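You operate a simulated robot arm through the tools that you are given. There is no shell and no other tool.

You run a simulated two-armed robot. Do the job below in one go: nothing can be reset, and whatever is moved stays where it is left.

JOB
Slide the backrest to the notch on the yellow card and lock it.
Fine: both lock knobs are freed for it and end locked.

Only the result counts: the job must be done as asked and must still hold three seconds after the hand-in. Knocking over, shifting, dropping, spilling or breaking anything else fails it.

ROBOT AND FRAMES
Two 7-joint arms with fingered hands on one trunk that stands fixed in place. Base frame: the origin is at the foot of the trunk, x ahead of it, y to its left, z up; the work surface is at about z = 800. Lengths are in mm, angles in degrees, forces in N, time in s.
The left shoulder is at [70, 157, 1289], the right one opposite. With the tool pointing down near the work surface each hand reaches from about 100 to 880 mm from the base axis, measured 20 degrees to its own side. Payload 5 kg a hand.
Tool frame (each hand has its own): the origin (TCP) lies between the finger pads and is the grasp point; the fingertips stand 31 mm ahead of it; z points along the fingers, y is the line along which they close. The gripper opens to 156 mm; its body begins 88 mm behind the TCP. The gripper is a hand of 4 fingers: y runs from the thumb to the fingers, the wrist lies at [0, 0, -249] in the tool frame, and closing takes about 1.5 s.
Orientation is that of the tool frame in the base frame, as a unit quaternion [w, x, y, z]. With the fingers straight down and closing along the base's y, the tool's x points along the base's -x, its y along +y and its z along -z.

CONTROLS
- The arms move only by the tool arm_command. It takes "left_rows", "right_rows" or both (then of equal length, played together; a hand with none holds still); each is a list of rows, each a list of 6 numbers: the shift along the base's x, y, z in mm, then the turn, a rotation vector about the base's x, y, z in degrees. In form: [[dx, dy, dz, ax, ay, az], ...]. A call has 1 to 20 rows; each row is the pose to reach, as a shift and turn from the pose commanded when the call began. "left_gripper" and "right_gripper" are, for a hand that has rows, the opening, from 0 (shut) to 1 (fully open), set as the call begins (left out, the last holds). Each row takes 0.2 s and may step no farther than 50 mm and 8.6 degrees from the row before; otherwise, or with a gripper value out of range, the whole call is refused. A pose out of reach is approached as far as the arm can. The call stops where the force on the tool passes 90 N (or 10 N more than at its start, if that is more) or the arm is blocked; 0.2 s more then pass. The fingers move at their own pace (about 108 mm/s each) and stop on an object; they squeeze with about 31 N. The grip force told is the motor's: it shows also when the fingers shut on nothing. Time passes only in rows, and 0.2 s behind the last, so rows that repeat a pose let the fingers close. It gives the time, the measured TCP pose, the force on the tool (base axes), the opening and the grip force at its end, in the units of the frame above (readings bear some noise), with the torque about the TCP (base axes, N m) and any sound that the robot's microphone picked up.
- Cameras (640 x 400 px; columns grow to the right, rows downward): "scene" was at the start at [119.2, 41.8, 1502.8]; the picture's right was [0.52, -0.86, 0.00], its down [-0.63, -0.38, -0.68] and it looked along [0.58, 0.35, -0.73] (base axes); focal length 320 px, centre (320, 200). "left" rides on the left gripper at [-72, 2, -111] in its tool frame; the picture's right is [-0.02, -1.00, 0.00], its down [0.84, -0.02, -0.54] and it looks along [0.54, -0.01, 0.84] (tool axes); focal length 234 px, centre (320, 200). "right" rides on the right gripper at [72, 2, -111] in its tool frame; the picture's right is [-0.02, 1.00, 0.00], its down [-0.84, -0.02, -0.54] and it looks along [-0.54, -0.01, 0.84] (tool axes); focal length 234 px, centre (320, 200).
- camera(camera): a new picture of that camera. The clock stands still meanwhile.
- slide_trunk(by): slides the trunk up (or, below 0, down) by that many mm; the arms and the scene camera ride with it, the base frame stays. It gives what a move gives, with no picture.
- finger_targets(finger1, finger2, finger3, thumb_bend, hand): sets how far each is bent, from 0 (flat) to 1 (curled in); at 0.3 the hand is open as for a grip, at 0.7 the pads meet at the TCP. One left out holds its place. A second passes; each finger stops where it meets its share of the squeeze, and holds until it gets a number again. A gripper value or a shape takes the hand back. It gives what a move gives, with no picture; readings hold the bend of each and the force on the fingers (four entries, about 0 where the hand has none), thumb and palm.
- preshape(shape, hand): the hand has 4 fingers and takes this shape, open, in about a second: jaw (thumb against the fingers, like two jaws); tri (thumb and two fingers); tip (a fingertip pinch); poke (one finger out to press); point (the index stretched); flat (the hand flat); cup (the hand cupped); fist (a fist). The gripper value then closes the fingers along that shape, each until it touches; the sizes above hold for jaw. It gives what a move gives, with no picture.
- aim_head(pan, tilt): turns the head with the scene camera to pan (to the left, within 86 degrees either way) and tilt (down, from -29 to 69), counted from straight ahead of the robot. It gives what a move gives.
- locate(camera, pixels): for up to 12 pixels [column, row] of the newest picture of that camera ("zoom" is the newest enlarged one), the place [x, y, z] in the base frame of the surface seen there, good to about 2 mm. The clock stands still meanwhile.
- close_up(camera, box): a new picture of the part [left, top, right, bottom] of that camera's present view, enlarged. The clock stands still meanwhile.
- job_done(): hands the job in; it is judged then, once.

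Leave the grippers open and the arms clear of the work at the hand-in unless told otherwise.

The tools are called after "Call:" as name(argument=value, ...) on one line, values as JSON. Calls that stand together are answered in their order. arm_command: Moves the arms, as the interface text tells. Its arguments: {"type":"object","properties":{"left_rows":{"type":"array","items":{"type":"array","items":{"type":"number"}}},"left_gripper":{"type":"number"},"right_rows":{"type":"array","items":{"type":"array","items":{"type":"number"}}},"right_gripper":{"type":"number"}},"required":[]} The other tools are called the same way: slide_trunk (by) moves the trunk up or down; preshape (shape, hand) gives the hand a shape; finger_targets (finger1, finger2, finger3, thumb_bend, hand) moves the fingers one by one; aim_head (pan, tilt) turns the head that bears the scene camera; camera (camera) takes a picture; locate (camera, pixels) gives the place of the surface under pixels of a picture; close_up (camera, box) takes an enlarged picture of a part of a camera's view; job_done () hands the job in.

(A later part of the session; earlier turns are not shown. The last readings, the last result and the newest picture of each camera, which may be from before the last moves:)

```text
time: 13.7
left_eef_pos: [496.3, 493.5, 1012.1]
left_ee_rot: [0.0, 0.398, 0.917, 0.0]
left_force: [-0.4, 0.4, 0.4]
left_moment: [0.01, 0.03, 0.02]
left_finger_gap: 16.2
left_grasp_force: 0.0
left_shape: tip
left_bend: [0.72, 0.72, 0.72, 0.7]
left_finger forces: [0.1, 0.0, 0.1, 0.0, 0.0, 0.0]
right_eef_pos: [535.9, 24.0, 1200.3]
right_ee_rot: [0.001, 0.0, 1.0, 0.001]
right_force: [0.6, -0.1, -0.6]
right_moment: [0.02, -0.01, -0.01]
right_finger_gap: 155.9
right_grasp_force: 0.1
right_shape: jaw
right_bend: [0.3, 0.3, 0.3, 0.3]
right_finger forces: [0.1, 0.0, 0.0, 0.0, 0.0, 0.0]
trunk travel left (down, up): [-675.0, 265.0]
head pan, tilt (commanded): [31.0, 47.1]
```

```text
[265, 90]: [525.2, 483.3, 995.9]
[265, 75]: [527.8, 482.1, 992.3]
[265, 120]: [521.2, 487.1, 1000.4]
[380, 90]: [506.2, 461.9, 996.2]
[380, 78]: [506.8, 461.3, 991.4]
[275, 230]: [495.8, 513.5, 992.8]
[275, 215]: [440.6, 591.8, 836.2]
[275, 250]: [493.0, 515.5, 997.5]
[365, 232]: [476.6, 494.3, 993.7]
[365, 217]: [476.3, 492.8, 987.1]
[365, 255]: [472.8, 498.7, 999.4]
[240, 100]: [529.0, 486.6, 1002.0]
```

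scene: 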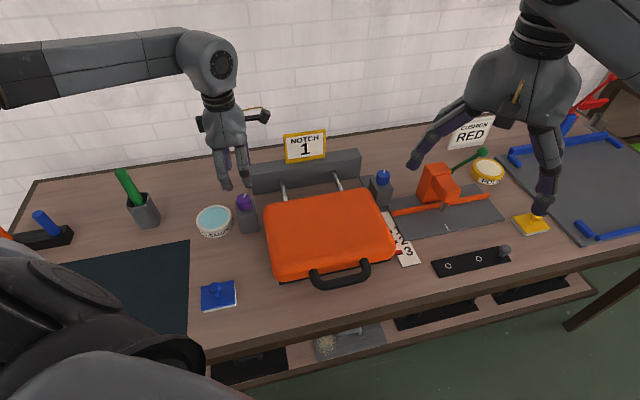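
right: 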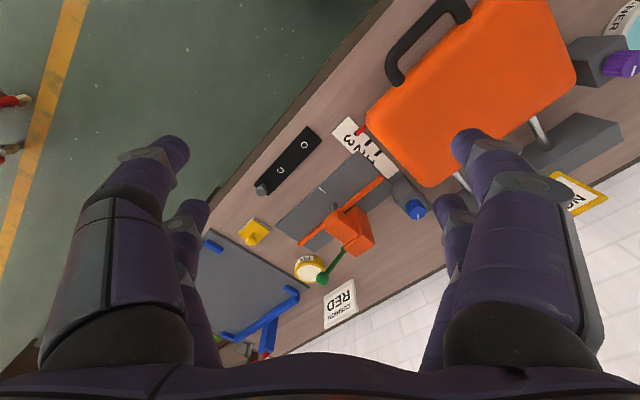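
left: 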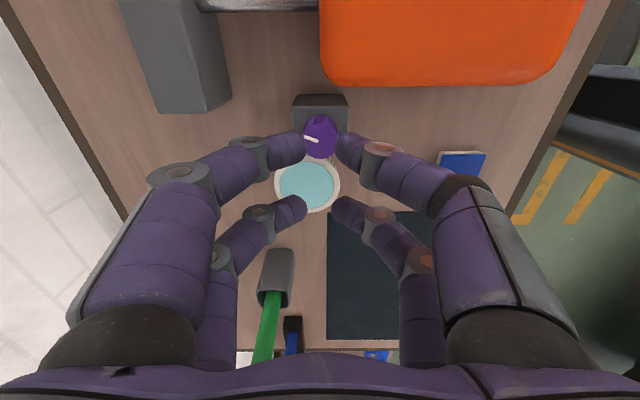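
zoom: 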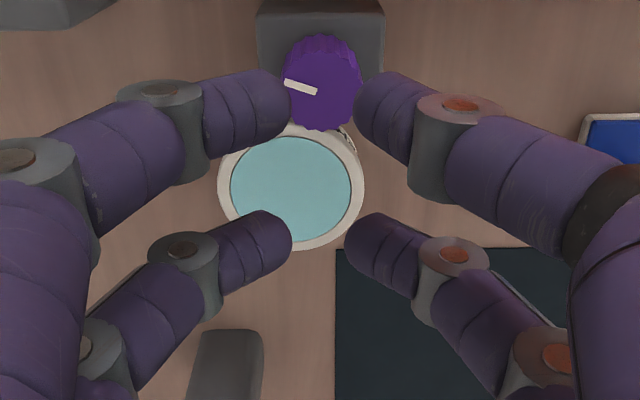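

The pairs sit at roughly ±23 mm along tool x. To learn which digit is which, I'll straighten finger1 alone here in the air and look.

Call:
finger_targets(hand="left", finger1=0.2, finger2=0.5, finger3=0.7, thumb_bend=0.7)

Call:
camera(camera="left")

Call:
close_up(camera="scene", box=[170, 60, 310, 220])

```text
time: 14.7
left_eef_pos: [497.1, 494.4, 1011.7]
left_ee_rot: [0.0, 0.399, 0.917, 0.0]
left_force: [-0.4, -1.3, 0.1]
left_moment: [0.03, -0.02, 0.03]
left_finger_gap: 94.6
left_grasp_force: 0.1
left_shape: fingers
left_bend: [0.2, 0.5, 0.7, 0.7]
left_finger forces: [0.0, 0.0, 0.0, 0.0, 0.0, 0.0]
right_eef_pos: [533.7, 23.7, 1200.8]
right_ee_rot: [0.0, 0.0, 1.0, 0.0]
right_force: [0.7, 0.8, 0.0]
right_moment: [0.0, 0.0, 0.0]
right_finger_gap: 155.9
right_grasp_force: 0.1
right_shape: jaw
right_bend: [0.3, 0.3, 0.3, 0.3]
right_finger forces: [0.0, 0.0, 0.0, 0.0, 0.0, 0.0]
trunk travel left (down, up): [-675.0, 265.0]
head pan, tilt (commanded): [31.0, 47.1]
```

```text
taken
```

left: 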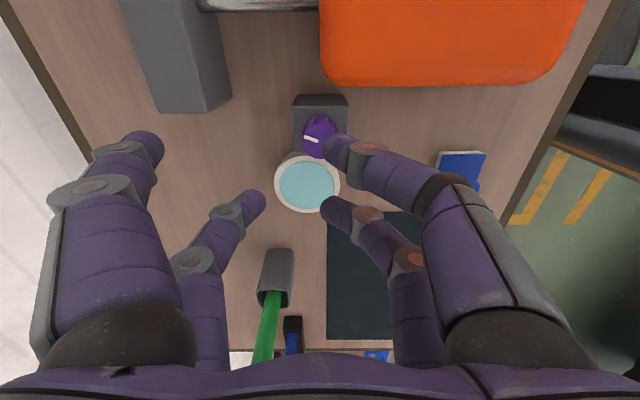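

```text
2.50 times, centred on (240, 140) of scene
```

zoom: 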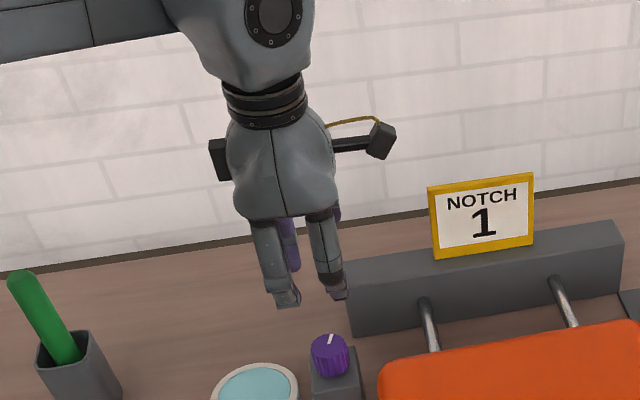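

Now the layout is clear: left-upper is finger1, left-lower is finger2, and the right pair is finger3 and thumb. The plan is to pinch the knob with the upper (camera-side) pair, keeping the hand offset away from the cushion. I'll set jaw at 0.4 and shift the TCP by (-16,+16) to (480.6,510).

Call:
preshape(hand="left", shape="jaw")

Call:
arm_command(left_rows=[[-8, 8, 0, 0, 0, 0], [-16, 16, 0, 0, 0, 0], [-16, 16, 0, 0, 0, 0], [-16, 16, 0, 0, 0, 0], [-16, 16, -30, 0, 0, 0], [-16, 16, -50, 0, 0, 0]], left_gripper=0.4)

Call:
camera(camera="left")

```text
time: 15.6
left_eef_pos: [496.2, 494.1, 1010.4]
left_ee_rot: [0.0, 0.399, 0.917, 0.0]
left_force: [-0.2, -0.3, 0.1]
left_moment: [0.03, -0.03, -0.02]
left_finger_gap: 156.0
left_grasp_force: 0.1
left_shape: jaw
left_bend: [0.3, 0.3, 0.3, 0.3]
left_finger forces: [0.1, 0.0, 0.0, 0.0, 0.0, 0.1]
right_eef_pos: [534.1, 23.0, 1201.8]
right_ee_rot: [0.001, 0.002, 1.0, -0.001]
right_force: [0.1, 0.4, -0.3]
right_moment: [0.01, -0.01, 0.01]
right_finger_gap: 155.9
right_grasp_force: 0.2
right_shape: jaw
right_bend: [0.3, 0.3, 0.3, 0.3]
right_finger forces: [0.0, 0.0, 0.0, 0.0, 0.0, 0.1]
trunk travel left (down, up): [-675.0, 265.0]
head pan, tilt (commanded): [31.0, 47.1]
```

```text
time: 17.0
left_eef_pos: [480.4, 511.2, 959.6]
left_ee_rot: [0.0, 0.398, 0.917, 0.0]
left_force: [-0.8, 0.5, -0.4]
left_moment: [0.01, -0.03, -0.01]
left_finger_gap: 62.6
left_grasp_force: 0.1
left_shape: jaw
left_bend: [0.73, 0.73, 0.73, 0.7]
left_finger forces: [0.1, 0.0, 0.1, 0.1, 0.0, 0.0]
right_eef_pos: [534.5, 24.4, 1201.4]
right_ee_rot: [0.001, 0.001, 1.0, 0.0]
right_force: [-0.2, 0.1, -0.2]
right_moment: [0.01, 0.0, 0.0]
right_finger_gap: 155.7
right_grasp_force: 0.1
right_shape: jaw
right_bend: [0.3, 0.3, 0.3, 0.3]
right_finger forces: [0.0, 0.0, 0.0, 0.0, 0.0, 0.1]
trunk travel left (down, up): [-675.0, 265.0]
head pan, tilt (commanded): [31.0, 47.1]
```

```text
taken
```

left: 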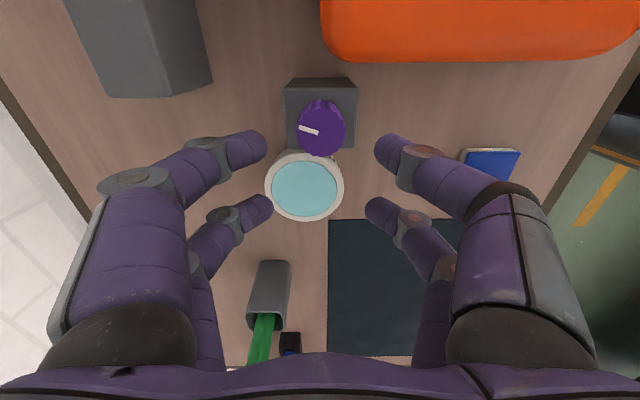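

Knob at (322,128) between the upper digits. Descending 50 mm more to TCP z≈910.

Call:
arm_command(left_rows=[[0, 0, -20, 0, 0, 0], [0, 0, -35, 0, 0, 0], [0, 0, -44, 0, 0, 0], [0, 0, -50, 0, 0, 0], [0, 0, -50, 0, 0, 0]])

Call:
camera(camera="left")

Call:
close_up(camera="left", box=[230, 90, 410, 240])

```text
time: 18.2
left_eef_pos: [480.2, 509.3, 911.9]
left_ee_rot: [0.0, 0.399, 0.917, 0.0]
left_force: [-0.4, 0.4, 0.3]
left_moment: [-0.02, -0.01, -0.03]
left_finger_gap: 62.7
left_grasp_force: 0.1
left_shape: jaw
left_bend: [0.73, 0.73, 0.73, 0.7]
left_finger forces: [0.0, 0.0, 0.0, 0.0, 0.0, 0.0]
right_eef_pos: [533.7, 24.4, 1201.0]
right_ee_rot: [0.001, 0.001, 1.0, 0.0]
right_force: [0.6, 0.4, -0.2]
right_moment: [0.0, -0.02, -0.01]
right_finger_gap: 155.9
right_grasp_force: 0.1
right_shape: jaw
right_bend: [0.3, 0.3, 0.3, 0.3]
right_finger forces: [0.1, 0.0, 0.0, 0.1, 0.0, 0.1]
trunk travel left (down, up): [-675.0, 265.0]
head pan, tilt (commanded): [31.0, 47.1]
```

```text
taken
```

left: 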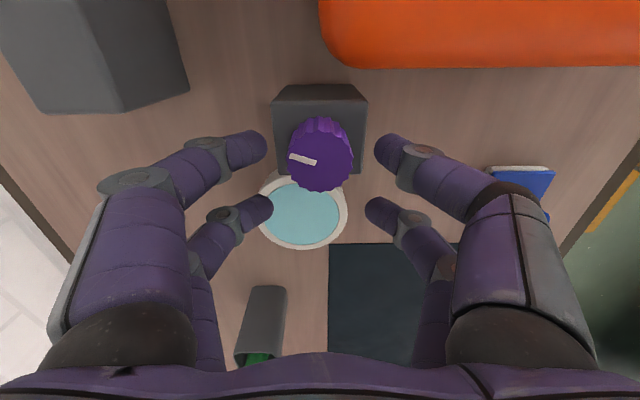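

```text
2.67 times, centred on (320, 165) of left
```

zoom: 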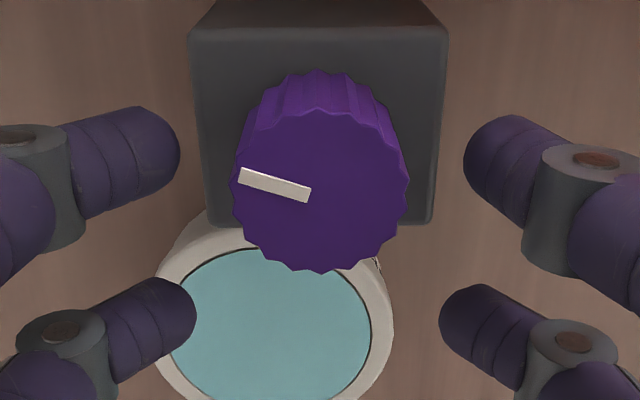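

The knob lines up with the upper pair, within about 2 mm. I'll nudge (-1.2,+1.2) and close fully to pinch it.

Call:
arm_command(left_rows=[[-1.2, 1.2, -1, 0, 0, 0], [-1.2, 1.2, -1, 0, 0, 0], [-1.2, 1.2, -1, 0, 0, 0], [-1.2, 1.2, -1, 0, 0, 0], [-1.2, 1.2, -1, 0, 0, 0], [-1.2, 1.2, -1, 0, 0, 0], [-1.2, 1.2, -1, 0, 0, 0], [-1.2, 1.2, -1, 0, 0, 0]], left_gripper=0.0)

Call:
close_up(camera="left", box=[230, 90, 410, 240])

```text
time: 20.0
left_eef_pos: [479.2, 511.0, 909.5]
left_ee_rot: [0.0, 0.398, 0.917, 0.0]
left_force: [0.7, -1.3, -3.0]
left_moment: [0.01, 0.05, -0.03]
left_finger_gap: 14.9
left_grasp_force: 31.3
left_shape: jaw
left_bend: [0.73, 0.7, 0.7, 0.7]
left_finger forces: [27.3, 0.0, 0.0, 0.1, 27.8, 0.0]
right_eef_pos: [535.3, 23.2, 1201.0]
right_ee_rot: [0.0, 0.001, 1.0, 0.0]
right_force: [0.8, 0.3, -0.7]
right_moment: [0.03, 0.0, 0.0]
right_finger_gap: 155.9
right_grasp_force: 0.1
right_shape: jaw
right_bend: [0.3, 0.3, 0.3, 0.3]
right_finger forces: [0.1, 0.0, 0.0, 0.0, 0.0, 0.1]
trunk travel left (down, up): [-675.0, 265.0]
head pan, tilt (commanded): [31.0, 47.1]
```

```text
2.67 times, centred on (320, 165) of left
```

zoom: 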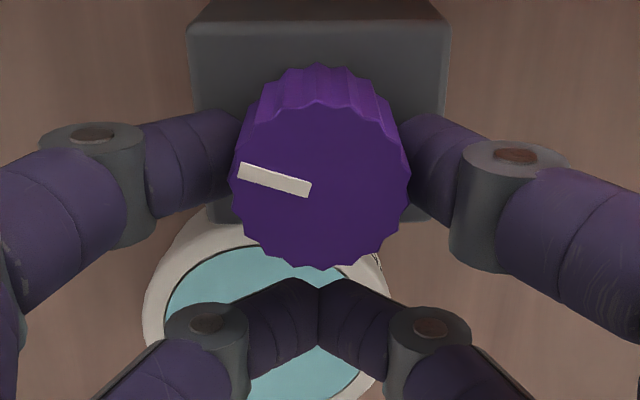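

Finger1 and thumb now pinch the knob at about 27 N each, while the lower pair has closed on itself. I'll test a turn of +24° (counter-clockwise from above) about the knob axis, moving the TCP along its arc, and watch the moment.

Call:
arm_command(left_rows=[[-2.2, -2.5, 0, 0, 0, 8], [-4.1, -5.2, 0, 0, 0, 16], [-5.5, -8.1, 0, 0, 0, 24], [-5.5, -8.1, 0, 0, 0, 24]])

Call:
close_up(camera="left", box=[230, 90, 410, 240])

Call:
close_up(camera="scene", box=[200, 150, 290, 240])

```text
time: 21.0
left_eef_pos: [474.7, 504.0, 909.5]
left_ee_rot: [0.0, 0.198, 0.98, -0.001]
left_force: [1.5, -1.4, -4.1]
left_moment: [-0.01, 0.03, 0.0]
left_finger_gap: 14.9
left_grasp_force: 31.1
left_shape: jaw
left_bend: [0.73, 0.7, 0.7, 0.7]
left_finger forces: [27.2, 0.0, 0.1, 0.0, 28.1, 0.1]
right_eef_pos: [534.0, 23.5, 1201.1]
right_ee_rot: [0.001, 0.001, 1.0, 0.0]
right_force: [-0.1, 0.1, 0.3]
right_moment: [0.02, 0.01, -0.01]
right_finger_gap: 155.7
right_grasp_force: 0.0
right_shape: jaw
right_bend: [0.3, 0.3, 0.3, 0.3]
right_finger forces: [0.0, 0.0, 0.0, 0.0, 0.0, 0.1]
trunk travel left (down, up): [-675.0, 265.0]
head pan, tilt (commanded): [31.0, 47.1]
```

```text
2.67 times, centred on (320, 165) of left
```

zoom: 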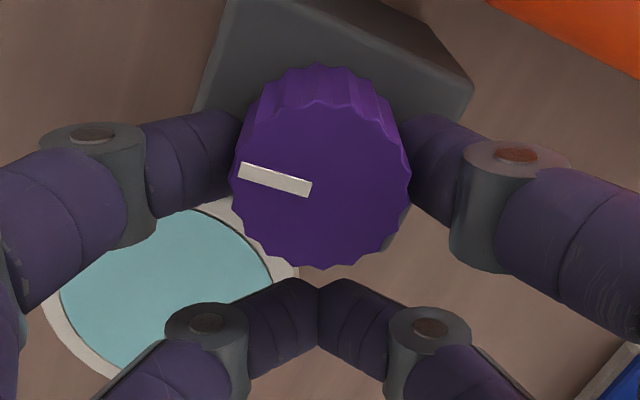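

```text
4.44 times, centred on (245, 195) of scene
```

zoom: 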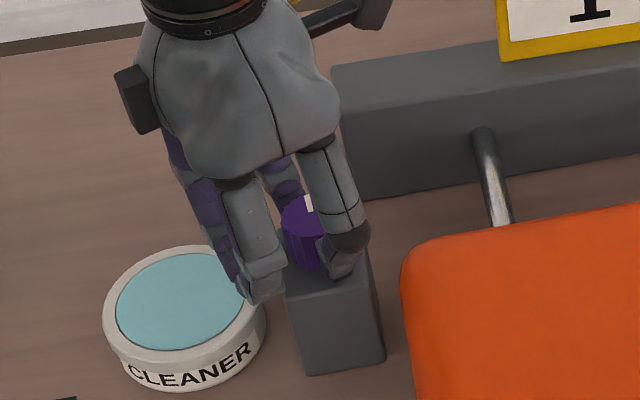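

The knob follows the hand (the mark stays put in the hand's view) with almost no torque. Continuing counter-clockwise to +48°.

Call:
arm_command(left_rows=[[-1.0, -3.1, 0, 0, 0, 8], [-1.6, -6.4, 0, 0, 0, 16], [-1.7, -9.7, 0, 0, 0, 24], [-1.7, -9.7, 0, 0, 0, 24]])

Call:
close_up(camera="left", box=[230, 90, 410, 240])

```text
time: 22.0
left_eef_pos: [473.3, 493.6, 909.0]
left_ee_rot: [-0.001, -0.01, 1.0, 0.0]
left_force: [1.6, 0.9, -2.6]
left_moment: [-0.02, 0.02, -0.04]
left_finger_gap: 14.5
left_grasp_force: 30.4
left_shape: jaw
left_bend: [0.73, 0.7, 0.7, 0.7]
left_finger forces: [28.1, 0.0, 0.0, 0.0, 27.7, 0.1]
right_eef_pos: [535.8, 24.1, 1200.7]
right_ee_rot: [0.001, 0.0, 1.0, 0.0]
right_force: [0.0, 0.1, 0.0]
right_moment: [-0.03, -0.02, 0.0]
right_finger_gap: 156.0
right_grasp_force: 0.1
right_shape: jaw
right_bend: [0.3, 0.3, 0.3, 0.3]
right_finger forces: [0.0, 0.0, 0.1, 0.0, 0.0, 0.0]
trunk travel left (down, up): [-675.0, 265.0]
head pan, tilt (commanded): [31.0, 47.1]
```

```text
2.67 times, centred on (320, 165) of left
```

zoom: 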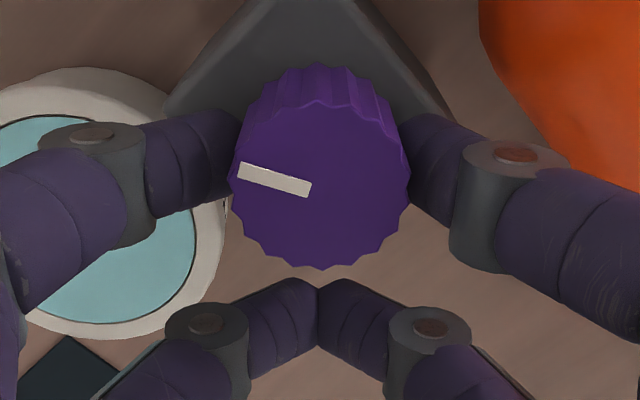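

Still following freely. Before turning further I'll check the height of the thumb link nearest the cushion.

Call:
locate(camera="zoom", pixels=[[515, 155], [460, 250], [600, 230], [560, 60], [600, 120], [630, 190], [520, 250], [430, 190]])

```text
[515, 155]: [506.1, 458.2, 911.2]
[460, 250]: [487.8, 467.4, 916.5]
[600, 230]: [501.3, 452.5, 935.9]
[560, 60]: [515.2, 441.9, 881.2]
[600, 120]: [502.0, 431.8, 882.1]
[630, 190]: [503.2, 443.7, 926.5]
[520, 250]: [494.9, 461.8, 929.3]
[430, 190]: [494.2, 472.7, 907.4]
```

The thumb knuckle stays within about 45 mm of the knob axis and above z≈900, so it clears the cushion edge (64 mm away, top z≈885). Continuing to +72°.

Call:
arm_command(left_rows=[[0.3, -3.3, 0, 0, 0, 8], [1.1, -6.5, 0, 0, 0, 16], [2.4, -9.5, 0, 0, 0, 24], [2.4, -9.5, 0, 0, 0, 24]])

Call:
close_up(camera="left", box=[230, 90, 410, 240])

```text
time: 23.0
left_eef_pos: [474.3, 485.2, 909.9]
left_ee_rot: [0.0, -0.217, 0.976, 0.0]
left_force: [1.8, 1.3, -1.0]
left_moment: [-0.03, 0.0, -0.02]
left_finger_gap: 14.9
left_grasp_force: 30.8
left_shape: jaw
left_bend: [0.73, 0.7, 0.7, 0.7]
left_finger forces: [28.2, 0.0, 0.1, 0.0, 27.6, 0.0]
right_eef_pos: [534.3, 23.4, 1200.9]
right_ee_rot: [0.001, 0.001, 1.0, 0.0]
right_force: [-0.3, -0.7, -0.6]
right_moment: [0.02, -0.01, 0.01]
right_finger_gap: 155.8
right_grasp_force: 0.0
right_shape: jaw
right_bend: [0.3, 0.3, 0.3, 0.3]
right_finger forces: [0.0, 0.0, 0.0, 0.1, 0.0, 0.0]
trunk travel left (down, up): [-675.0, 265.0]
head pan, tilt (commanded): [31.0, 47.1]
```

```text
2.67 times, centred on (320, 165) of left
```

zoom: 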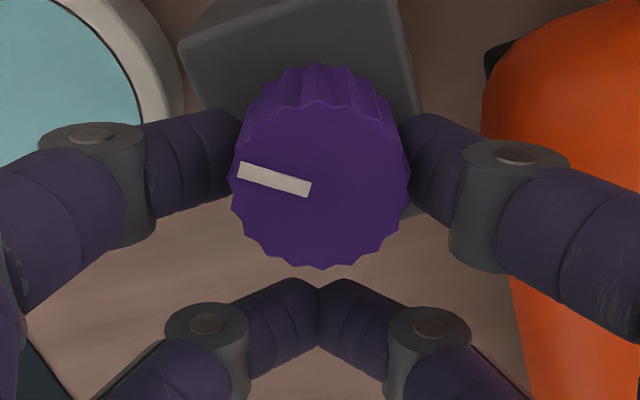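

Still no stop at +72°. Going on to +96°, watching for a stop or a click.

Call:
arm_command(left_rows=[[1.6, -2.9, 0, 0, 0, 8], [3.7, -5.5, 0, 0, 0, 16], [6.0, -7.7, 0, 0, 0, 24], [6.0, -7.7, 0, 0, 0, 24]])

Call:
close_up(camera="left", box=[230, 90, 410, 240])

```text
time: 24.0
left_eef_pos: [480.7, 477.9, 909.2]
left_ee_rot: [0.001, -0.416, 0.91, 0.0]
left_force: [1.7, 3.2, -1.5]
left_moment: [0.02, -0.07, 0.01]
left_finger_gap: 14.8
left_grasp_force: 31.4
left_shape: jaw
left_bend: [0.73, 0.7, 0.7, 0.7]
left_finger forces: [28.3, 0.0, 0.0, 0.0, 27.6, 0.0]
right_eef_pos: [535.3, 23.1, 1201.0]
right_ee_rot: [0.001, 0.001, 1.0, 0.0]
right_force: [-0.4, -0.1, -0.6]
right_moment: [0.01, -0.02, -0.03]
right_finger_gap: 156.0
right_grasp_force: 0.0
right_shape: jaw
right_bend: [0.3, 0.3, 0.3, 0.3]
right_finger forces: [0.0, 0.0, 0.0, 0.0, 0.0, 0.0]
trunk travel left (down, up): [-675.0, 265.0]
head pan, tilt (commanded): [31.0, 47.1]
```

```text
2.67 times, centred on (320, 165) of left
```

zoom: 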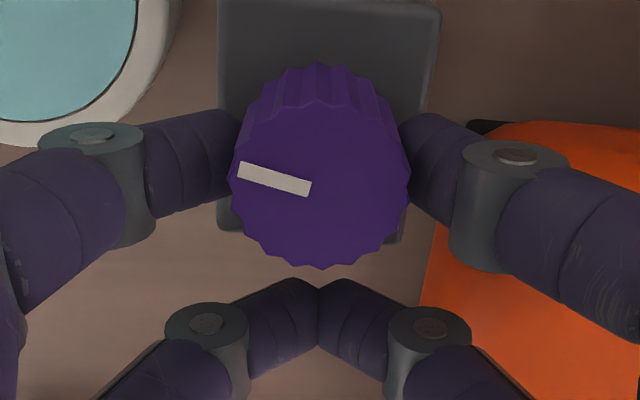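

Still free-turning at +96°, no stop and no sound. I'll go another 24° to +120°.

Call:
arm_command(left_rows=[[2.7, -1.9, 0, 0, 0, 8], [5.6, -3.5, 0, 0, 0, 16], [8.7, -4.6, 0, 0, 0, 24], [8.7, -4.6, 0, 0, 0, 24]])

Call:
close_up(camera="left", box=[230, 90, 410, 240])

```text
time: 25.0
left_eef_pos: [490.0, 474.0, 911.5]
left_ee_rot: [0.0, -0.596, 0.803, 0.0]
left_force: [2.4, 9.7, -0.4]
left_moment: [0.18, -0.1, -1.0]
left_finger_gap: 14.8
left_grasp_force: 31.3
left_shape: jaw
left_bend: [0.73, 0.7, 0.7, 0.7]
left_finger forces: [34.9, 0.0, 0.0, 0.0, 32.4, 0.0]
right_eef_pos: [534.8, 24.9, 1200.7]
right_ee_rot: [-0.001, 0.0, 1.0, -0.001]
right_force: [0.1, 0.4, -0.1]
right_moment: [-0.01, -0.01, 0.01]
right_finger_gap: 155.8
right_grasp_force: 0.0
right_shape: jaw
right_bend: [0.3, 0.3, 0.3, 0.3]
right_finger forces: [0.0, 0.0, 0.1, 0.1, 0.0, 0.0]
trunk travel left (down, up): [-675.0, 265.0]
head pan, tilt (commanded): [31.0, 47.1]
```

```text
2.67 times, centred on (320, 165) of left
```

zoom: 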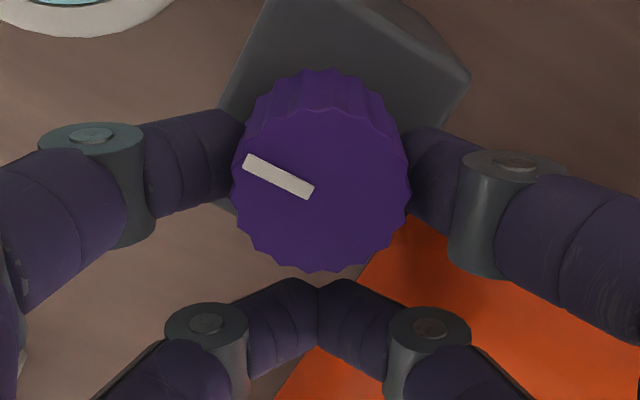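

A stop: the moment reads −1.0 N m and the mark has slipped about 8° in the grip, so the end of travel is near +112°. I'll back off 8° to relax, then open only finger1 and thumb, keeping the lower pair shut and clear of the cushion.

Call:
arm_command(left_rows=[[-3.1, 1.1, 0, 0, 0, -8], [-3.1, 1.1, 0, 0, 0, -8]])

Call:
finger_targets(hand="left", finger1=0.54, thumb_bend=0.54)

Call:
close_up(camera="left", box=[230, 90, 410, 240])

```text
time: 25.6
left_eef_pos: [486.9, 474.8, 909.8]
left_ee_rot: [0.0, -0.538, 0.843, 0.0]
left_force: [2.2, 7.8, 1.5]
left_moment: [0.16, -0.04, -0.18]
left_finger_gap: 15.0
left_grasp_force: 30.8
left_shape: jaw
left_bend: [0.73, 0.7, 0.7, 0.7]
left_finger forces: [30.1, 0.1, 0.1, 0.0, 28.0, 0.0]
right_eef_pos: [534.3, 23.5, 1201.0]
right_ee_rot: [0.001, 0.002, 1.0, -0.001]
right_force: [0.6, 0.2, -0.4]
right_moment: [0.0, 0.03, 0.01]
right_finger_gap: 156.1
right_grasp_force: 0.1
right_shape: jaw
right_bend: [0.3, 0.3, 0.3, 0.3]
right_finger forces: [0.1, 0.1, 0.0, 0.0, 0.0, 0.1]
trunk travel left (down, up): [-675.0, 265.0]
head pan, tilt (commanded): [31.0, 47.1]
```

```text
time: 26.6
left_eef_pos: [484.3, 471.3, 912.0]
left_ee_rot: [0.001, -0.537, 0.843, 0.0]
left_force: [1.3, -2.8, 16.1]
left_moment: [0.39, 0.25, 0.03]
left_finger_gap: 53.9
left_grasp_force: 8.3
left_shape: fingers
left_bend: [0.58, 0.7, 0.7, 0.54]
left_finger forces: [16.8, 0.0, 0.1, 0.1, 0.1, 0.1]
right_eef_pos: [534.4, 21.1, 1201.7]
right_ee_rot: [0.001, 0.001, 1.0, 0.0]
right_force: [0.7, 0.5, 0.1]
right_moment: [0.0, -0.03, 0.03]
right_finger_gap: 155.8
right_grasp_force: 0.0
right_shape: jaw
right_bend: [0.3, 0.3, 0.3, 0.3]
right_finger forces: [0.0, 0.0, 0.0, 0.0, 0.0, 0.0]
trunk travel left (down, up): [-675.0, 265.0]
head pan, tilt (commanded): [31.0, 47.1]
```

```text
2.67 times, centred on (320, 165) of left
```

zoom: 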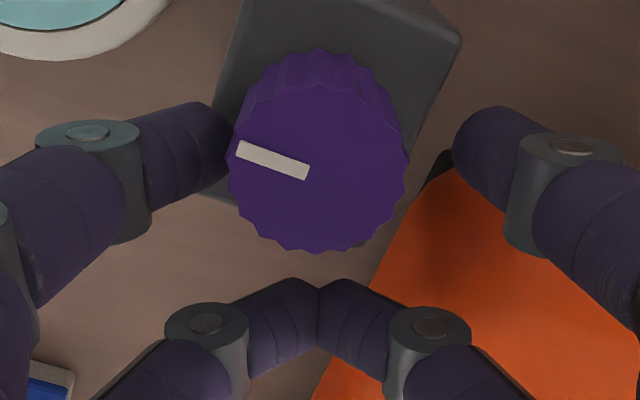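

The thumb is clear. Finger1's tip seems to press on the block top (+16 N in z). I'll lift slowly straight up.

Call:
arm_command(left_rows=[[0, 0, 5, 0, 0, 0], [0, 0, 12, 0, 0, 0], [0, 0, 25, 0, 0, 0], [0, 0, 50, 0, 0, 0], [0, 0, 100, 0, 0, 0], [0, 0, 100, 0, 0, 0]])

Call:
camera(camera="left")

Call:
close_up(camera="scene", box=[200, 150, 290, 240])

```text
time: 28.0
left_eef_pos: [485.4, 473.3, 1010.0]
left_ee_rot: [-0.001, -0.538, 0.843, -0.001]
left_force: [0.1, 0.2, -0.6]
left_moment: [-0.04, 0.0, 0.01]
left_finger_gap: 64.4
left_grasp_force: 0.1
left_shape: fingers
left_bend: [0.54, 0.7, 0.7, 0.54]
left_finger forces: [0.1, 0.0, 0.0, 0.0, 0.0, 0.0]
right_eef_pos: [535.8, 23.8, 1200.5]
right_ee_rot: [0.0, 0.001, 1.0, -0.001]
right_force: [0.4, -0.1, 0.1]
right_moment: [0.0, -0.01, 0.0]
right_finger_gap: 155.7
right_grasp_force: 0.0
right_shape: jaw
right_bend: [0.3, 0.3, 0.3, 0.3]
right_finger forces: [0.1, 0.0, 0.0, 0.0, 0.0, 0.0]
trunk travel left (down, up): [-675.0, 265.0]
head pan, tilt (commanded): [31.0, 47.1]
```

```text
taken
```

left: 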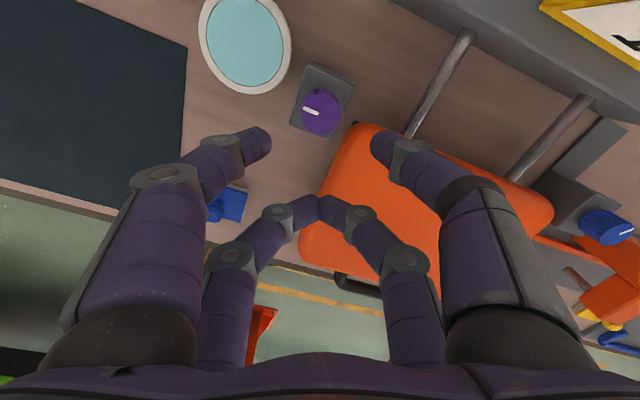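

```text
4.44 times, centred on (245, 195) of scene
```

zoom: 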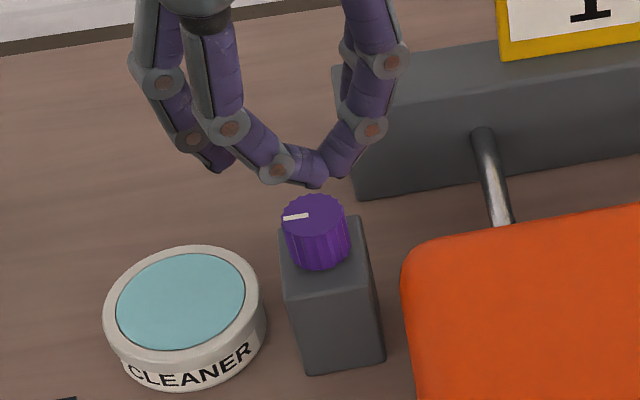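

The purple mark now points straight away from the cushion (scene picture left), at its stop. Next is the blue knob, which only the left arm reaches well. I'll raise the left hand 50 mm, yaw it back −112° to the start orientation, and move the right hand 150 mm to the right for room.

Call:
arm_command(left_rows=[[0, 0, 25, 0, 0, -8], [0, 0, 50, 0, 0, -16], [0, 0, 50, 0, 0, -24], [0, 0, 50, 0, 0, -32], [0, 0, 50, 0, 0, -40], [0, 0, 50, 0, 0, -48], [0, 0, 50, 0, 0, -56], [0, 0, 50, 0, 0, -64], [0, 0, 50, 0, 0, -72], [0, 0, 50, 0, 0, -80], [0, 0, 50, 0, 0, -88], [0, 0, 50, 0, 0, -96], [0, 0, 50, 0, 0, -104], [0, 0, 50, 0, 0, -112]], right_rows=[[0, -15, 0, 0, 0, 0], [0, -30, 0, 0, 0, 0], [0, -45, 0, 0, 0, 0], [0, -60, 0, 0, 0, 0], [0, -75, 0, 0, 0, 0], [0, -90, 0, 0, 0, 0], [0, -105, 0, 0, 0, 0], [0, -120, 0, 0, 0, 0], [0, -135, 0, 0, 0, 0], [0, -150, 0, 0, 0, 0], [0, -150, 0, 0, 0, 0], [0, -150, 0, 0, 0, 0], [0, -150, 0, 0, 0, 0], [0, -150, 0, 0, 0, 0]])

Call:
camera(camera="scene")

```text
time: 31.0
left_eef_pos: [486.3, 473.8, 1060.8]
left_ee_rot: [0.0, 0.4, 0.917, 0.001]
left_force: [-0.3, 0.4, 0.0]
left_moment: [-0.01, -0.02, 0.01]
left_finger_gap: 64.3
left_grasp_force: 0.0
left_shape: fingers
left_bend: [0.54, 0.7, 0.7, 0.54]
left_finger forces: [0.0, 0.0, 0.0, 0.1, 0.0, 0.0]
right_eef_pos: [534.2, -127.3, 1200.7]
right_ee_rot: [0.001, 0.0, 1.0, 0.0]
right_force: [0.1, 0.0, -0.4]
right_moment: [-0.03, 0.05, -0.01]
right_finger_gap: 155.9
right_grasp_force: 0.0
right_shape: jaw
right_bend: [0.3, 0.3, 0.3, 0.3]
right_finger forces: [0.0, 0.0, 0.1, 0.1, 0.0, 0.1]
trunk travel left (down, up): [-675.0, 265.0]
head pan, tilt (commanded): [31.0, 47.1]
```

```text
taken
```

scene: 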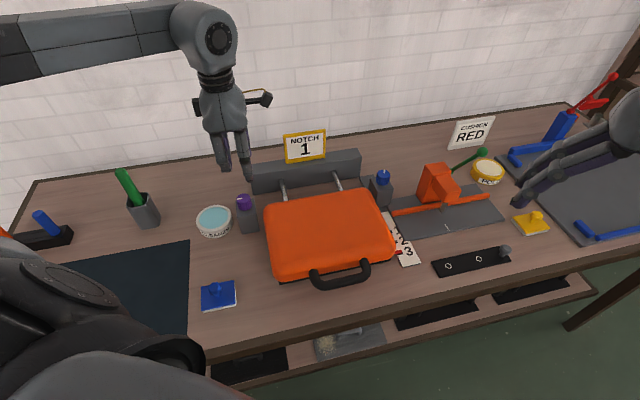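

Moving the left hand at z≈1060 to above the blue knob, TCP target (779,211). This places the lower pair over the knob and the hand body on the side away from the cushion.

Call:
arm_command(left_rows=[[29, -26, 0, 0, 0, 0], [58, -52, 0, 0, 0, 0], [87, -78, 0, 0, 0, 0], [116, -104, 0, 0, 0, 0], [145, -130, 0, 0, 0, 0], [174, -156, 0, 0, 0, 0], [203, -182, 0, 0, 0, 0], [232, -208, 0, 0, 0, 0], [261, -234, 0, 0, 0, 0], [280, -252, 0, 0, 0, 0], [293, -263, 0, 0, 0, 0], [293, -263, 0, 0, 0, 0]])

Call:
camera(camera="left")

Call:
camera(camera="scene")

```text
time: 33.6
left_eef_pos: [780.1, 209.4, 1061.2]
left_ee_rot: [0.001, 0.399, 0.917, -0.001]
left_force: [0.3, -0.4, -0.5]
left_moment: [-0.03, 0.01, -0.03]
left_finger_gap: 64.7
left_grasp_force: 0.0
left_shape: fingers
left_bend: [0.54, 0.7, 0.7, 0.54]
left_finger forces: [0.0, 0.1, 0.0, 0.0, 0.0, 0.0]
right_eef_pos: [534.5, -126.3, 1200.2]
right_ee_rot: [0.001, 0.0, 1.0, 0.0]
right_force: [0.1, -0.6, 0.6]
right_moment: [0.01, -0.02, 0.0]
right_finger_gap: 155.9
right_grasp_force: 0.1
right_shape: jaw
right_bend: [0.3, 0.3, 0.3, 0.3]
right_finger forces: [0.0, 0.1, 0.0, 0.0, 0.0, 0.1]
trunk travel left (down, up): [-675.0, 265.0]
head pan, tilt (commanded): [31.0, 47.1]
```

```text
taken
```

left: 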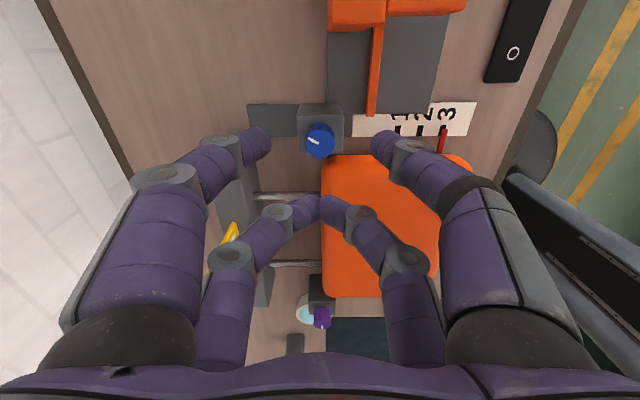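

```text
taken
```

scene: 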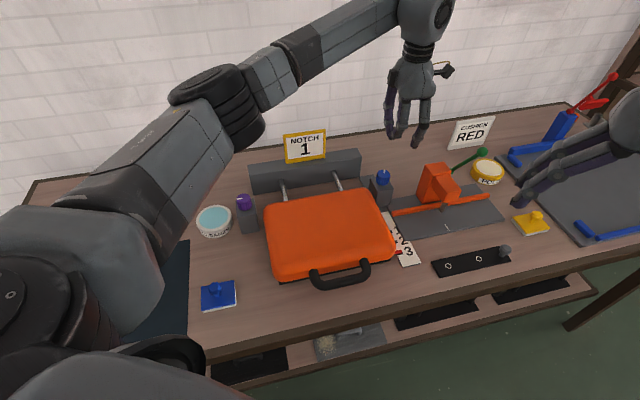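

A fine overhead view: blue knob at (320,140), the scale at (410,120) with the red pointer at 3. I'll take close-ups and locate the knob centre and the ticks.

Call:
close_up(camera="left", box=[270, 90, 370, 170])

Call:
locate(camera="zoom", pixels=[[316, 250], [316, 215], [316, 290], [230, 250], [400, 250], [250, 222], [310, 262], [470, 100], [190, 180], [480, 180], [500, 330], [600, 360]])

Call:
close_up(camera="left", box=[340, 85, 480, 165])

Call:
locate(camera="zoom", pixels=[[248, 235], [258, 210], [368, 235], [370, 205], [478, 205], [465, 250], [462, 300], [80, 160], [605, 160], [100, 300], [400, 320]])

```text
5.00 times, centred on (320, 130) of left
```

zoom: 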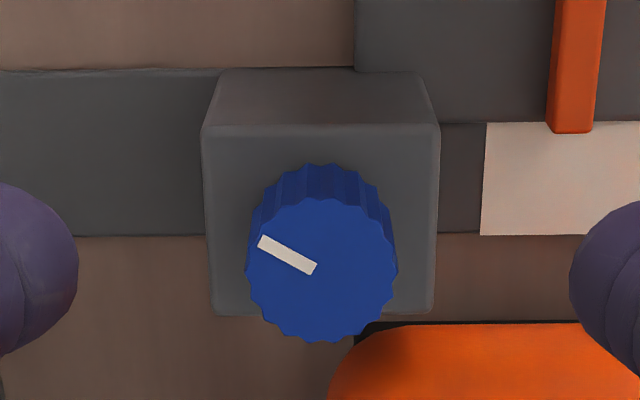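

```text
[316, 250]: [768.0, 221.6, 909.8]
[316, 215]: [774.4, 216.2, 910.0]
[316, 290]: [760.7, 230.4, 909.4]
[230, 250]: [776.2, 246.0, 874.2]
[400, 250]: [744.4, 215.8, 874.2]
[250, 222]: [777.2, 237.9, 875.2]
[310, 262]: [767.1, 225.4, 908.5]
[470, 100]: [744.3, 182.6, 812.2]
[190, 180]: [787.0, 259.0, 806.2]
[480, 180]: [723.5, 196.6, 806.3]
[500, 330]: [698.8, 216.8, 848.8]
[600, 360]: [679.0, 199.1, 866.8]
```

```text
4.57 times, centred on (410, 125) of left
```

zoom: 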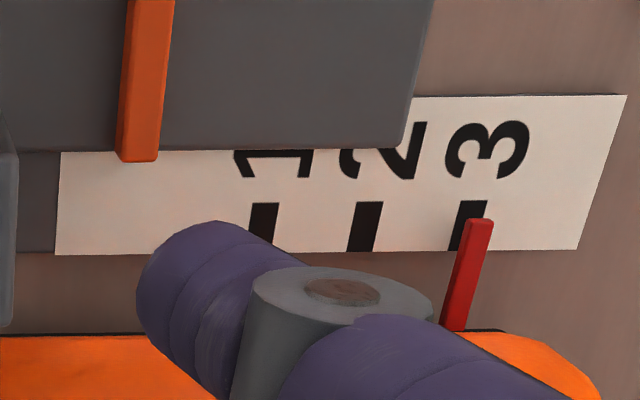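

```text
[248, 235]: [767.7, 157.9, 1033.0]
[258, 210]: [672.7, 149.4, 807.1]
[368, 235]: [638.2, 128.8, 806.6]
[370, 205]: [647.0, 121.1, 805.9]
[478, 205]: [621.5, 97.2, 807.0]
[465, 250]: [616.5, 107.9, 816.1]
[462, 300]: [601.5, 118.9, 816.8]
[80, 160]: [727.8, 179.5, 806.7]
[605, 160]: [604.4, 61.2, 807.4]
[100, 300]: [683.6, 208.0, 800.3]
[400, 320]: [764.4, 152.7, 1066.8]
```

The blue mark sits at the same ~26° as purple did, and its centre is (763.5,225.5). The ticks run along azimuth ≈45°, about 36.5 mm apart. I'll set jaw at 0.4 (gap 62 mm) and descend to z≈960 for an alignment check.

Call:
preshape(hand="left", shape="jaw")

Call:
arm_command(left_rows=[[-1.5, 0, 0, 0, 0, 0], [-1.5, 0, 0, 0, 0, 0], [-1.5, 0, 0, 0, 0, 0], [-1.5, 0, 0, 0, 0, 0], [-1.5, 0, -20, 0, 0, 0], [-1.5, 0, -60, 0, 0, 0], [-1.5, 0, -100, 0, 0, 0], [-1.5, 0, -100, 0, 0, 0]], left_gripper=0.4)

Call:
camera(camera="left")

Call:
close_up(camera="scene", box=[340, 90, 480, 230])

```text
time: 34.5
left_eef_pos: [779.5, 209.9, 1060.4]
left_ee_rot: [0.0, 0.399, 0.917, -0.001]
left_force: [1.1, -0.3, 0.4]
left_moment: [-0.01, -0.01, 0.0]
left_finger_gap: 155.5
left_grasp_force: 0.1
left_shape: jaw
left_bend: [0.3, 0.3, 0.3, 0.3]
left_finger forces: [0.1, 0.0, 0.0, 0.1, 0.0, 0.0]
right_eef_pos: [533.9, -126.8, 1201.1]
right_ee_rot: [0.002, 0.001, 1.0, 0.0]
right_force: [0.2, -0.3, -0.5]
right_moment: [-0.02, 0.04, -0.02]
right_finger_gap: 155.9
right_grasp_force: 0.0
right_shape: jaw
right_bend: [0.3, 0.3, 0.3, 0.3]
right_finger forces: [0.0, 0.1, 0.1, 0.0, 0.0, 0.0]
trunk travel left (down, up): [-675.0, 265.0]
head pan, tilt (commanded): [31.0, 47.1]
```

```text
time: 36.3
left_eef_pos: [777.5, 210.2, 960.2]
left_ee_rot: [0.0, 0.398, 0.917, 0.0]
left_force: [0.1, 0.5, 0.6]
left_moment: [0.0, -0.01, 0.01]
left_finger_gap: 62.6
left_grasp_force: 0.0
left_shape: jaw
left_bend: [0.73, 0.73, 0.73, 0.7]
left_finger forces: [0.0, 0.0, 0.0, 0.1, 0.1, 0.0]
right_eef_pos: [534.5, -128.3, 1200.8]
right_ee_rot: [0.002, 0.001, 1.0, 0.0]
right_force: [-0.4, -0.3, 0.5]
right_moment: [0.0, -0.01, 0.02]
right_finger_gap: 155.8
right_grasp_force: 0.1
right_shape: jaw
right_bend: [0.3, 0.3, 0.3, 0.3]
right_finger forces: [0.1, 0.1, 0.1, 0.0, 0.0, 0.0]
trunk travel left (down, up): [-675.0, 265.0]
head pan, tilt (commanded): [31.0, 47.1]
```

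```text
taken
```

left: 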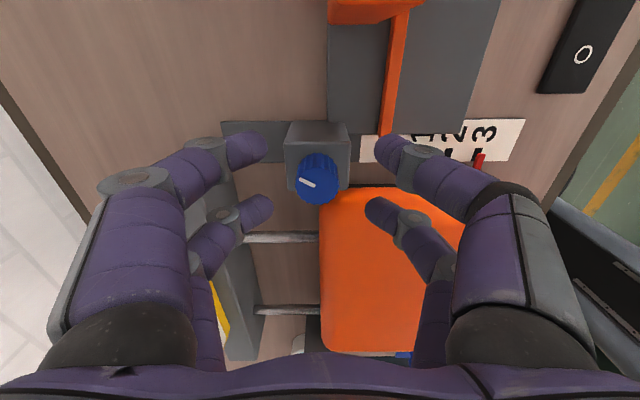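

```text
2.86 times, centred on (410, 160) of scene
```

zoom: 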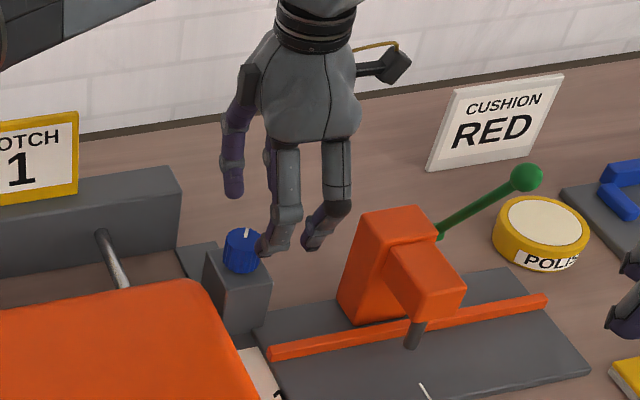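

The digits clear the press, and the knob at (320,180) will fall between the lower pair. The cushion's top edge is about 46 mm from this knob, so I'll grip slightly higher, with TCP z≈916, and descend 44 mm.

Call:
arm_command(left_rows=[[0, 0, -20, 0, 0, 0], [0, 0, -35, 0, 0, 0], [0, 0, -44, 0, 0, 0], [0, 0, -44, 0, 0, 0]])

Call:
close_up(camera="left", box=[210, 110, 430, 290])

Call:
locate(camera="zoom", pixels=[[320, 200], [300, 190], [170, 200], [160, 220], [470, 200], [480, 215], [420, 300], [350, 350], [500, 300], [330, 330]])

```text
time: 37.3
left_eef_pos: [777.7, 209.9, 915.5]
left_ee_rot: [0.001, 0.399, 0.917, 0.0]
left_force: [-0.3, -0.1, -0.5]
left_moment: [-0.02, 0.01, -0.01]
left_finger_gap: 63.2
left_grasp_force: 0.1
left_shape: jaw
left_bend: [0.73, 0.73, 0.73, 0.7]
left_finger forces: [0.1, 0.0, 0.1, 0.0, 0.0, 0.0]
right_eef_pos: [534.9, -126.6, 1200.0]
right_ee_rot: [0.001, 0.0, 1.0, 0.0]
right_force: [0.3, -0.2, 0.5]
right_moment: [0.0, 0.03, -0.01]
right_finger_gap: 156.1
right_grasp_force: 0.0
right_shape: jaw
right_bend: [0.3, 0.3, 0.3, 0.3]
right_finger forces: [0.1, 0.0, 0.0, 0.1, 0.0, 0.1]
trunk travel left (down, up): [-675.0, 265.0]
head pan, tilt (commanded): [31.0, 47.1]
```

```text
2.22 times, centred on (320, 200) of left
```

zoom: 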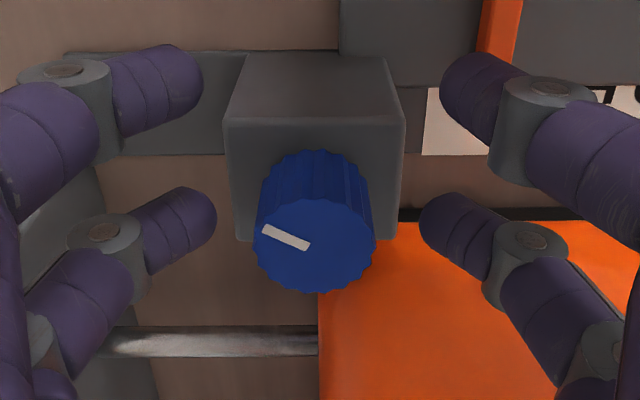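

```text
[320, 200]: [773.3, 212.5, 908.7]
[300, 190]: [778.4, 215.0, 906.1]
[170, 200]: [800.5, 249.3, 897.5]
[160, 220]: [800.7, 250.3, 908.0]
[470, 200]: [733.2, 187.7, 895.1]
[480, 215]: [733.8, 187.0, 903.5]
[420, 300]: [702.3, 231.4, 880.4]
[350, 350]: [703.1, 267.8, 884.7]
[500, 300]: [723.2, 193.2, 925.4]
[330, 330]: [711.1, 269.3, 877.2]
```

The knob sits at tool (22,0), matching the lower pair within about 1 mm. Closing to pinch the blue knob with finger2 and finger3.

Call:
arm_command(left_rows=[[0.7, -0.7, 0, 0, 0, 0], [0.7, -0.7, 0, 0, 0, 0], [0.7, -0.7, 0, 0, 0, 0], [0.7, -0.7, 0, 0, 0, 0], [0.7, -0.7, 0, 0, 0, 0], [0.7, -0.7, 0, 0, 0, 0], [0.7, -0.7, 0, 0, 0, 0], [0.7, -0.7, 0, 0, 0, 0]], left_gripper=0.0)

Call:
close_up(camera="left", box=[210, 110, 430, 290])

```text
time: 39.1
left_eef_pos: [778.0, 209.3, 916.1]
left_ee_rot: [0.0, 0.398, 0.917, 0.0]
left_force: [-1.7, 1.4, -4.6]
left_moment: [-0.06, -0.04, 0.02]
left_finger_gap: 0.9
left_grasp_force: 30.6
left_shape: jaw
left_bend: [0.7, 0.73, 0.73, 0.7]
left_finger forces: [0.1, 26.1, 26.9, 0.1, 0.0, 0.0]
right_eef_pos: [534.9, -126.3, 1200.6]
right_ee_rot: [0.0, 0.002, 1.0, 0.0]
right_force: [-0.4, -0.4, 0.4]
right_moment: [-0.05, 0.0, 0.0]
right_finger_gap: 155.9
right_grasp_force: 0.1
right_shape: jaw
right_bend: [0.3, 0.3, 0.3, 0.3]
right_finger forces: [0.0, 0.0, 0.0, 0.0, 0.0, 0.1]
trunk travel left (down, up): [-675.0, 265.0]
head pan, tilt (commanded): [31.0, 47.1]
```

```text
2.22 times, centred on (320, 200) of left
```

zoom: 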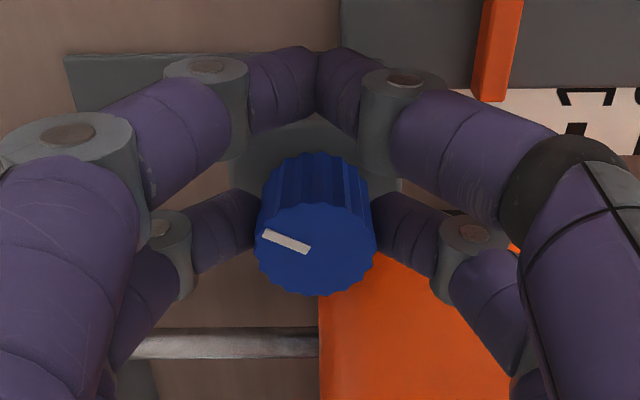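

Pinched at 26–27 N each. I'm turning +48° counter-clockwise about the knob axis with the TCP following its arc.

Call:
arm_command(left_rows=[[2.1, 2.2, 0, 0, 0, 8], [3.9, 4.8, 0, 0, 0, 16], [5.4, 7.5, 0, 0, 0, 24], [6.4, 10.4, 0, 0, 0, 32], [7.0, 13.4, 0, 0, 0, 40], [7.2, 16.5, 0, 0, 0, 48], [7.2, 16.5, 0, 0, 0, 48]])

Call:
close_up(camera="left", box=[210, 110, 430, 290])

Call:
close_up(camera="scene", box=[340, 90, 480, 230])

```text
time: 40.7
left_eef_pos: [784.6, 226.6, 916.0]
left_ee_rot: [0.0, -0.01, 1.0, 0.0]
left_force: [-1.7, -0.9, -6.7]
left_moment: [-0.06, -0.14, 0.01]
left_finger_gap: 0.9
left_grasp_force: 30.9
left_shape: jaw
left_bend: [0.7, 0.73, 0.73, 0.7]
left_finger forces: [0.0, 26.1, 27.0, 0.1, 0.1, 0.0]
right_eef_pos: [534.6, -126.5, 1199.8]
right_ee_rot: [0.0, 0.001, 1.0, 0.0]
right_force: [-0.5, 0.1, 0.2]
right_moment: [0.01, 0.03, 0.02]
right_finger_gap: 155.6
right_grasp_force: 0.2
right_shape: jaw
right_bend: [0.3, 0.3, 0.3, 0.3]
right_finger forces: [0.0, 0.1, 0.0, 0.0, 0.0, 0.0]
trunk travel left (down, up): [-675.0, 265.0]
head pan, tilt (commanded): [31.0, 47.1]
```

```text
2.22 times, centred on (320, 200) of left
```

zoom: 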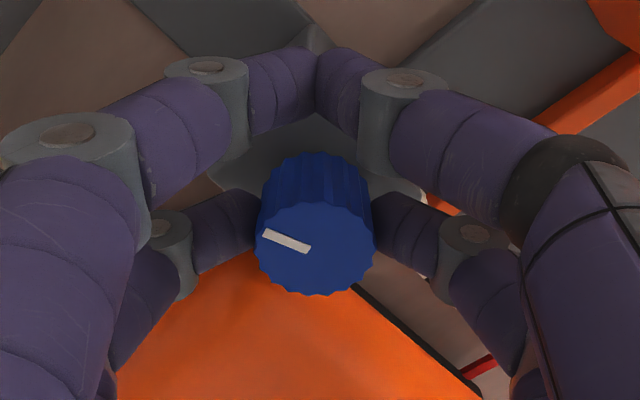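

```text
2.86 times, centred on (410, 160) of scene
```

zoom: 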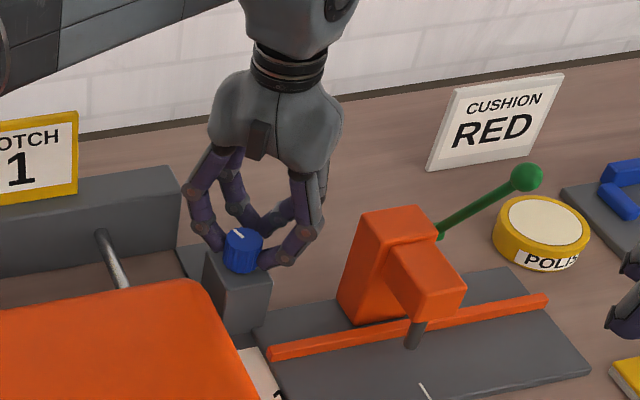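

The mark follows with no resistance. Continuing to +96°.

Call:
arm_command(left_rows=[[-0.2, 3.1, 0, 0, 0, 8], [-0.9, 6.1, 0, 0, 0, 16], [-2.0, 9.0, 0, 0, 0, 24], [-3.5, 11.7, 0, 0, 0, 32], [-5.3, 14.2, 0, 0, 0, 40], [-7.5, 16.4, 0, 0, 0, 48], [-7.5, 16.4, 0, 0, 0, 48]])

Call:
close_up(camera="left", box=[210, 110, 430, 290])

```text
time: 42.3
left_eef_pos: [778.3, 242.5, 915.8]
left_ee_rot: [-0.001, -0.415, 0.91, 0.001]
left_force: [1.7, -0.9, -6.9]
left_moment: [0.09, -0.15, 0.02]
left_finger_gap: 1.1
left_grasp_force: 31.1
left_shape: jaw
left_bend: [0.7, 0.73, 0.73, 0.7]
left_finger forces: [0.0, 25.9, 27.7, 0.1, 0.1, 0.0]
right_eef_pos: [535.4, -126.8, 1199.5]
right_ee_rot: [-0.001, 0.001, 1.0, -0.001]
right_force: [0.2, -0.5, 0.5]
right_moment: [0.01, -0.01, 0.0]
right_finger_gap: 155.9
right_grasp_force: 0.0
right_shape: jaw
right_bend: [0.3, 0.3, 0.3, 0.3]
right_finger forces: [0.0, 0.0, 0.0, 0.0, 0.0, 0.1]
trunk travel left (down, up): [-675.0, 265.0]
head pan, tilt (commanded): [31.0, 47.1]
```

```text
2.22 times, centred on (320, 200) of left
```

zoom: 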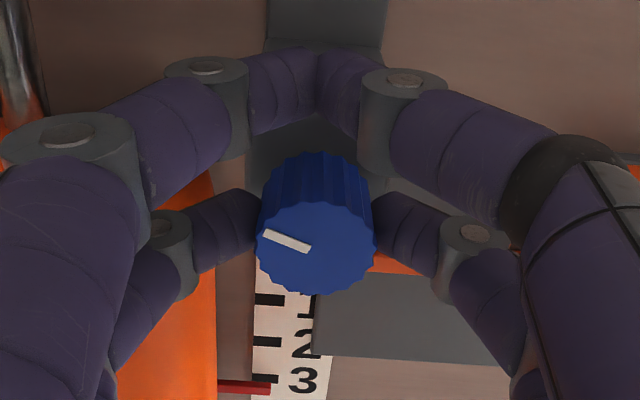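

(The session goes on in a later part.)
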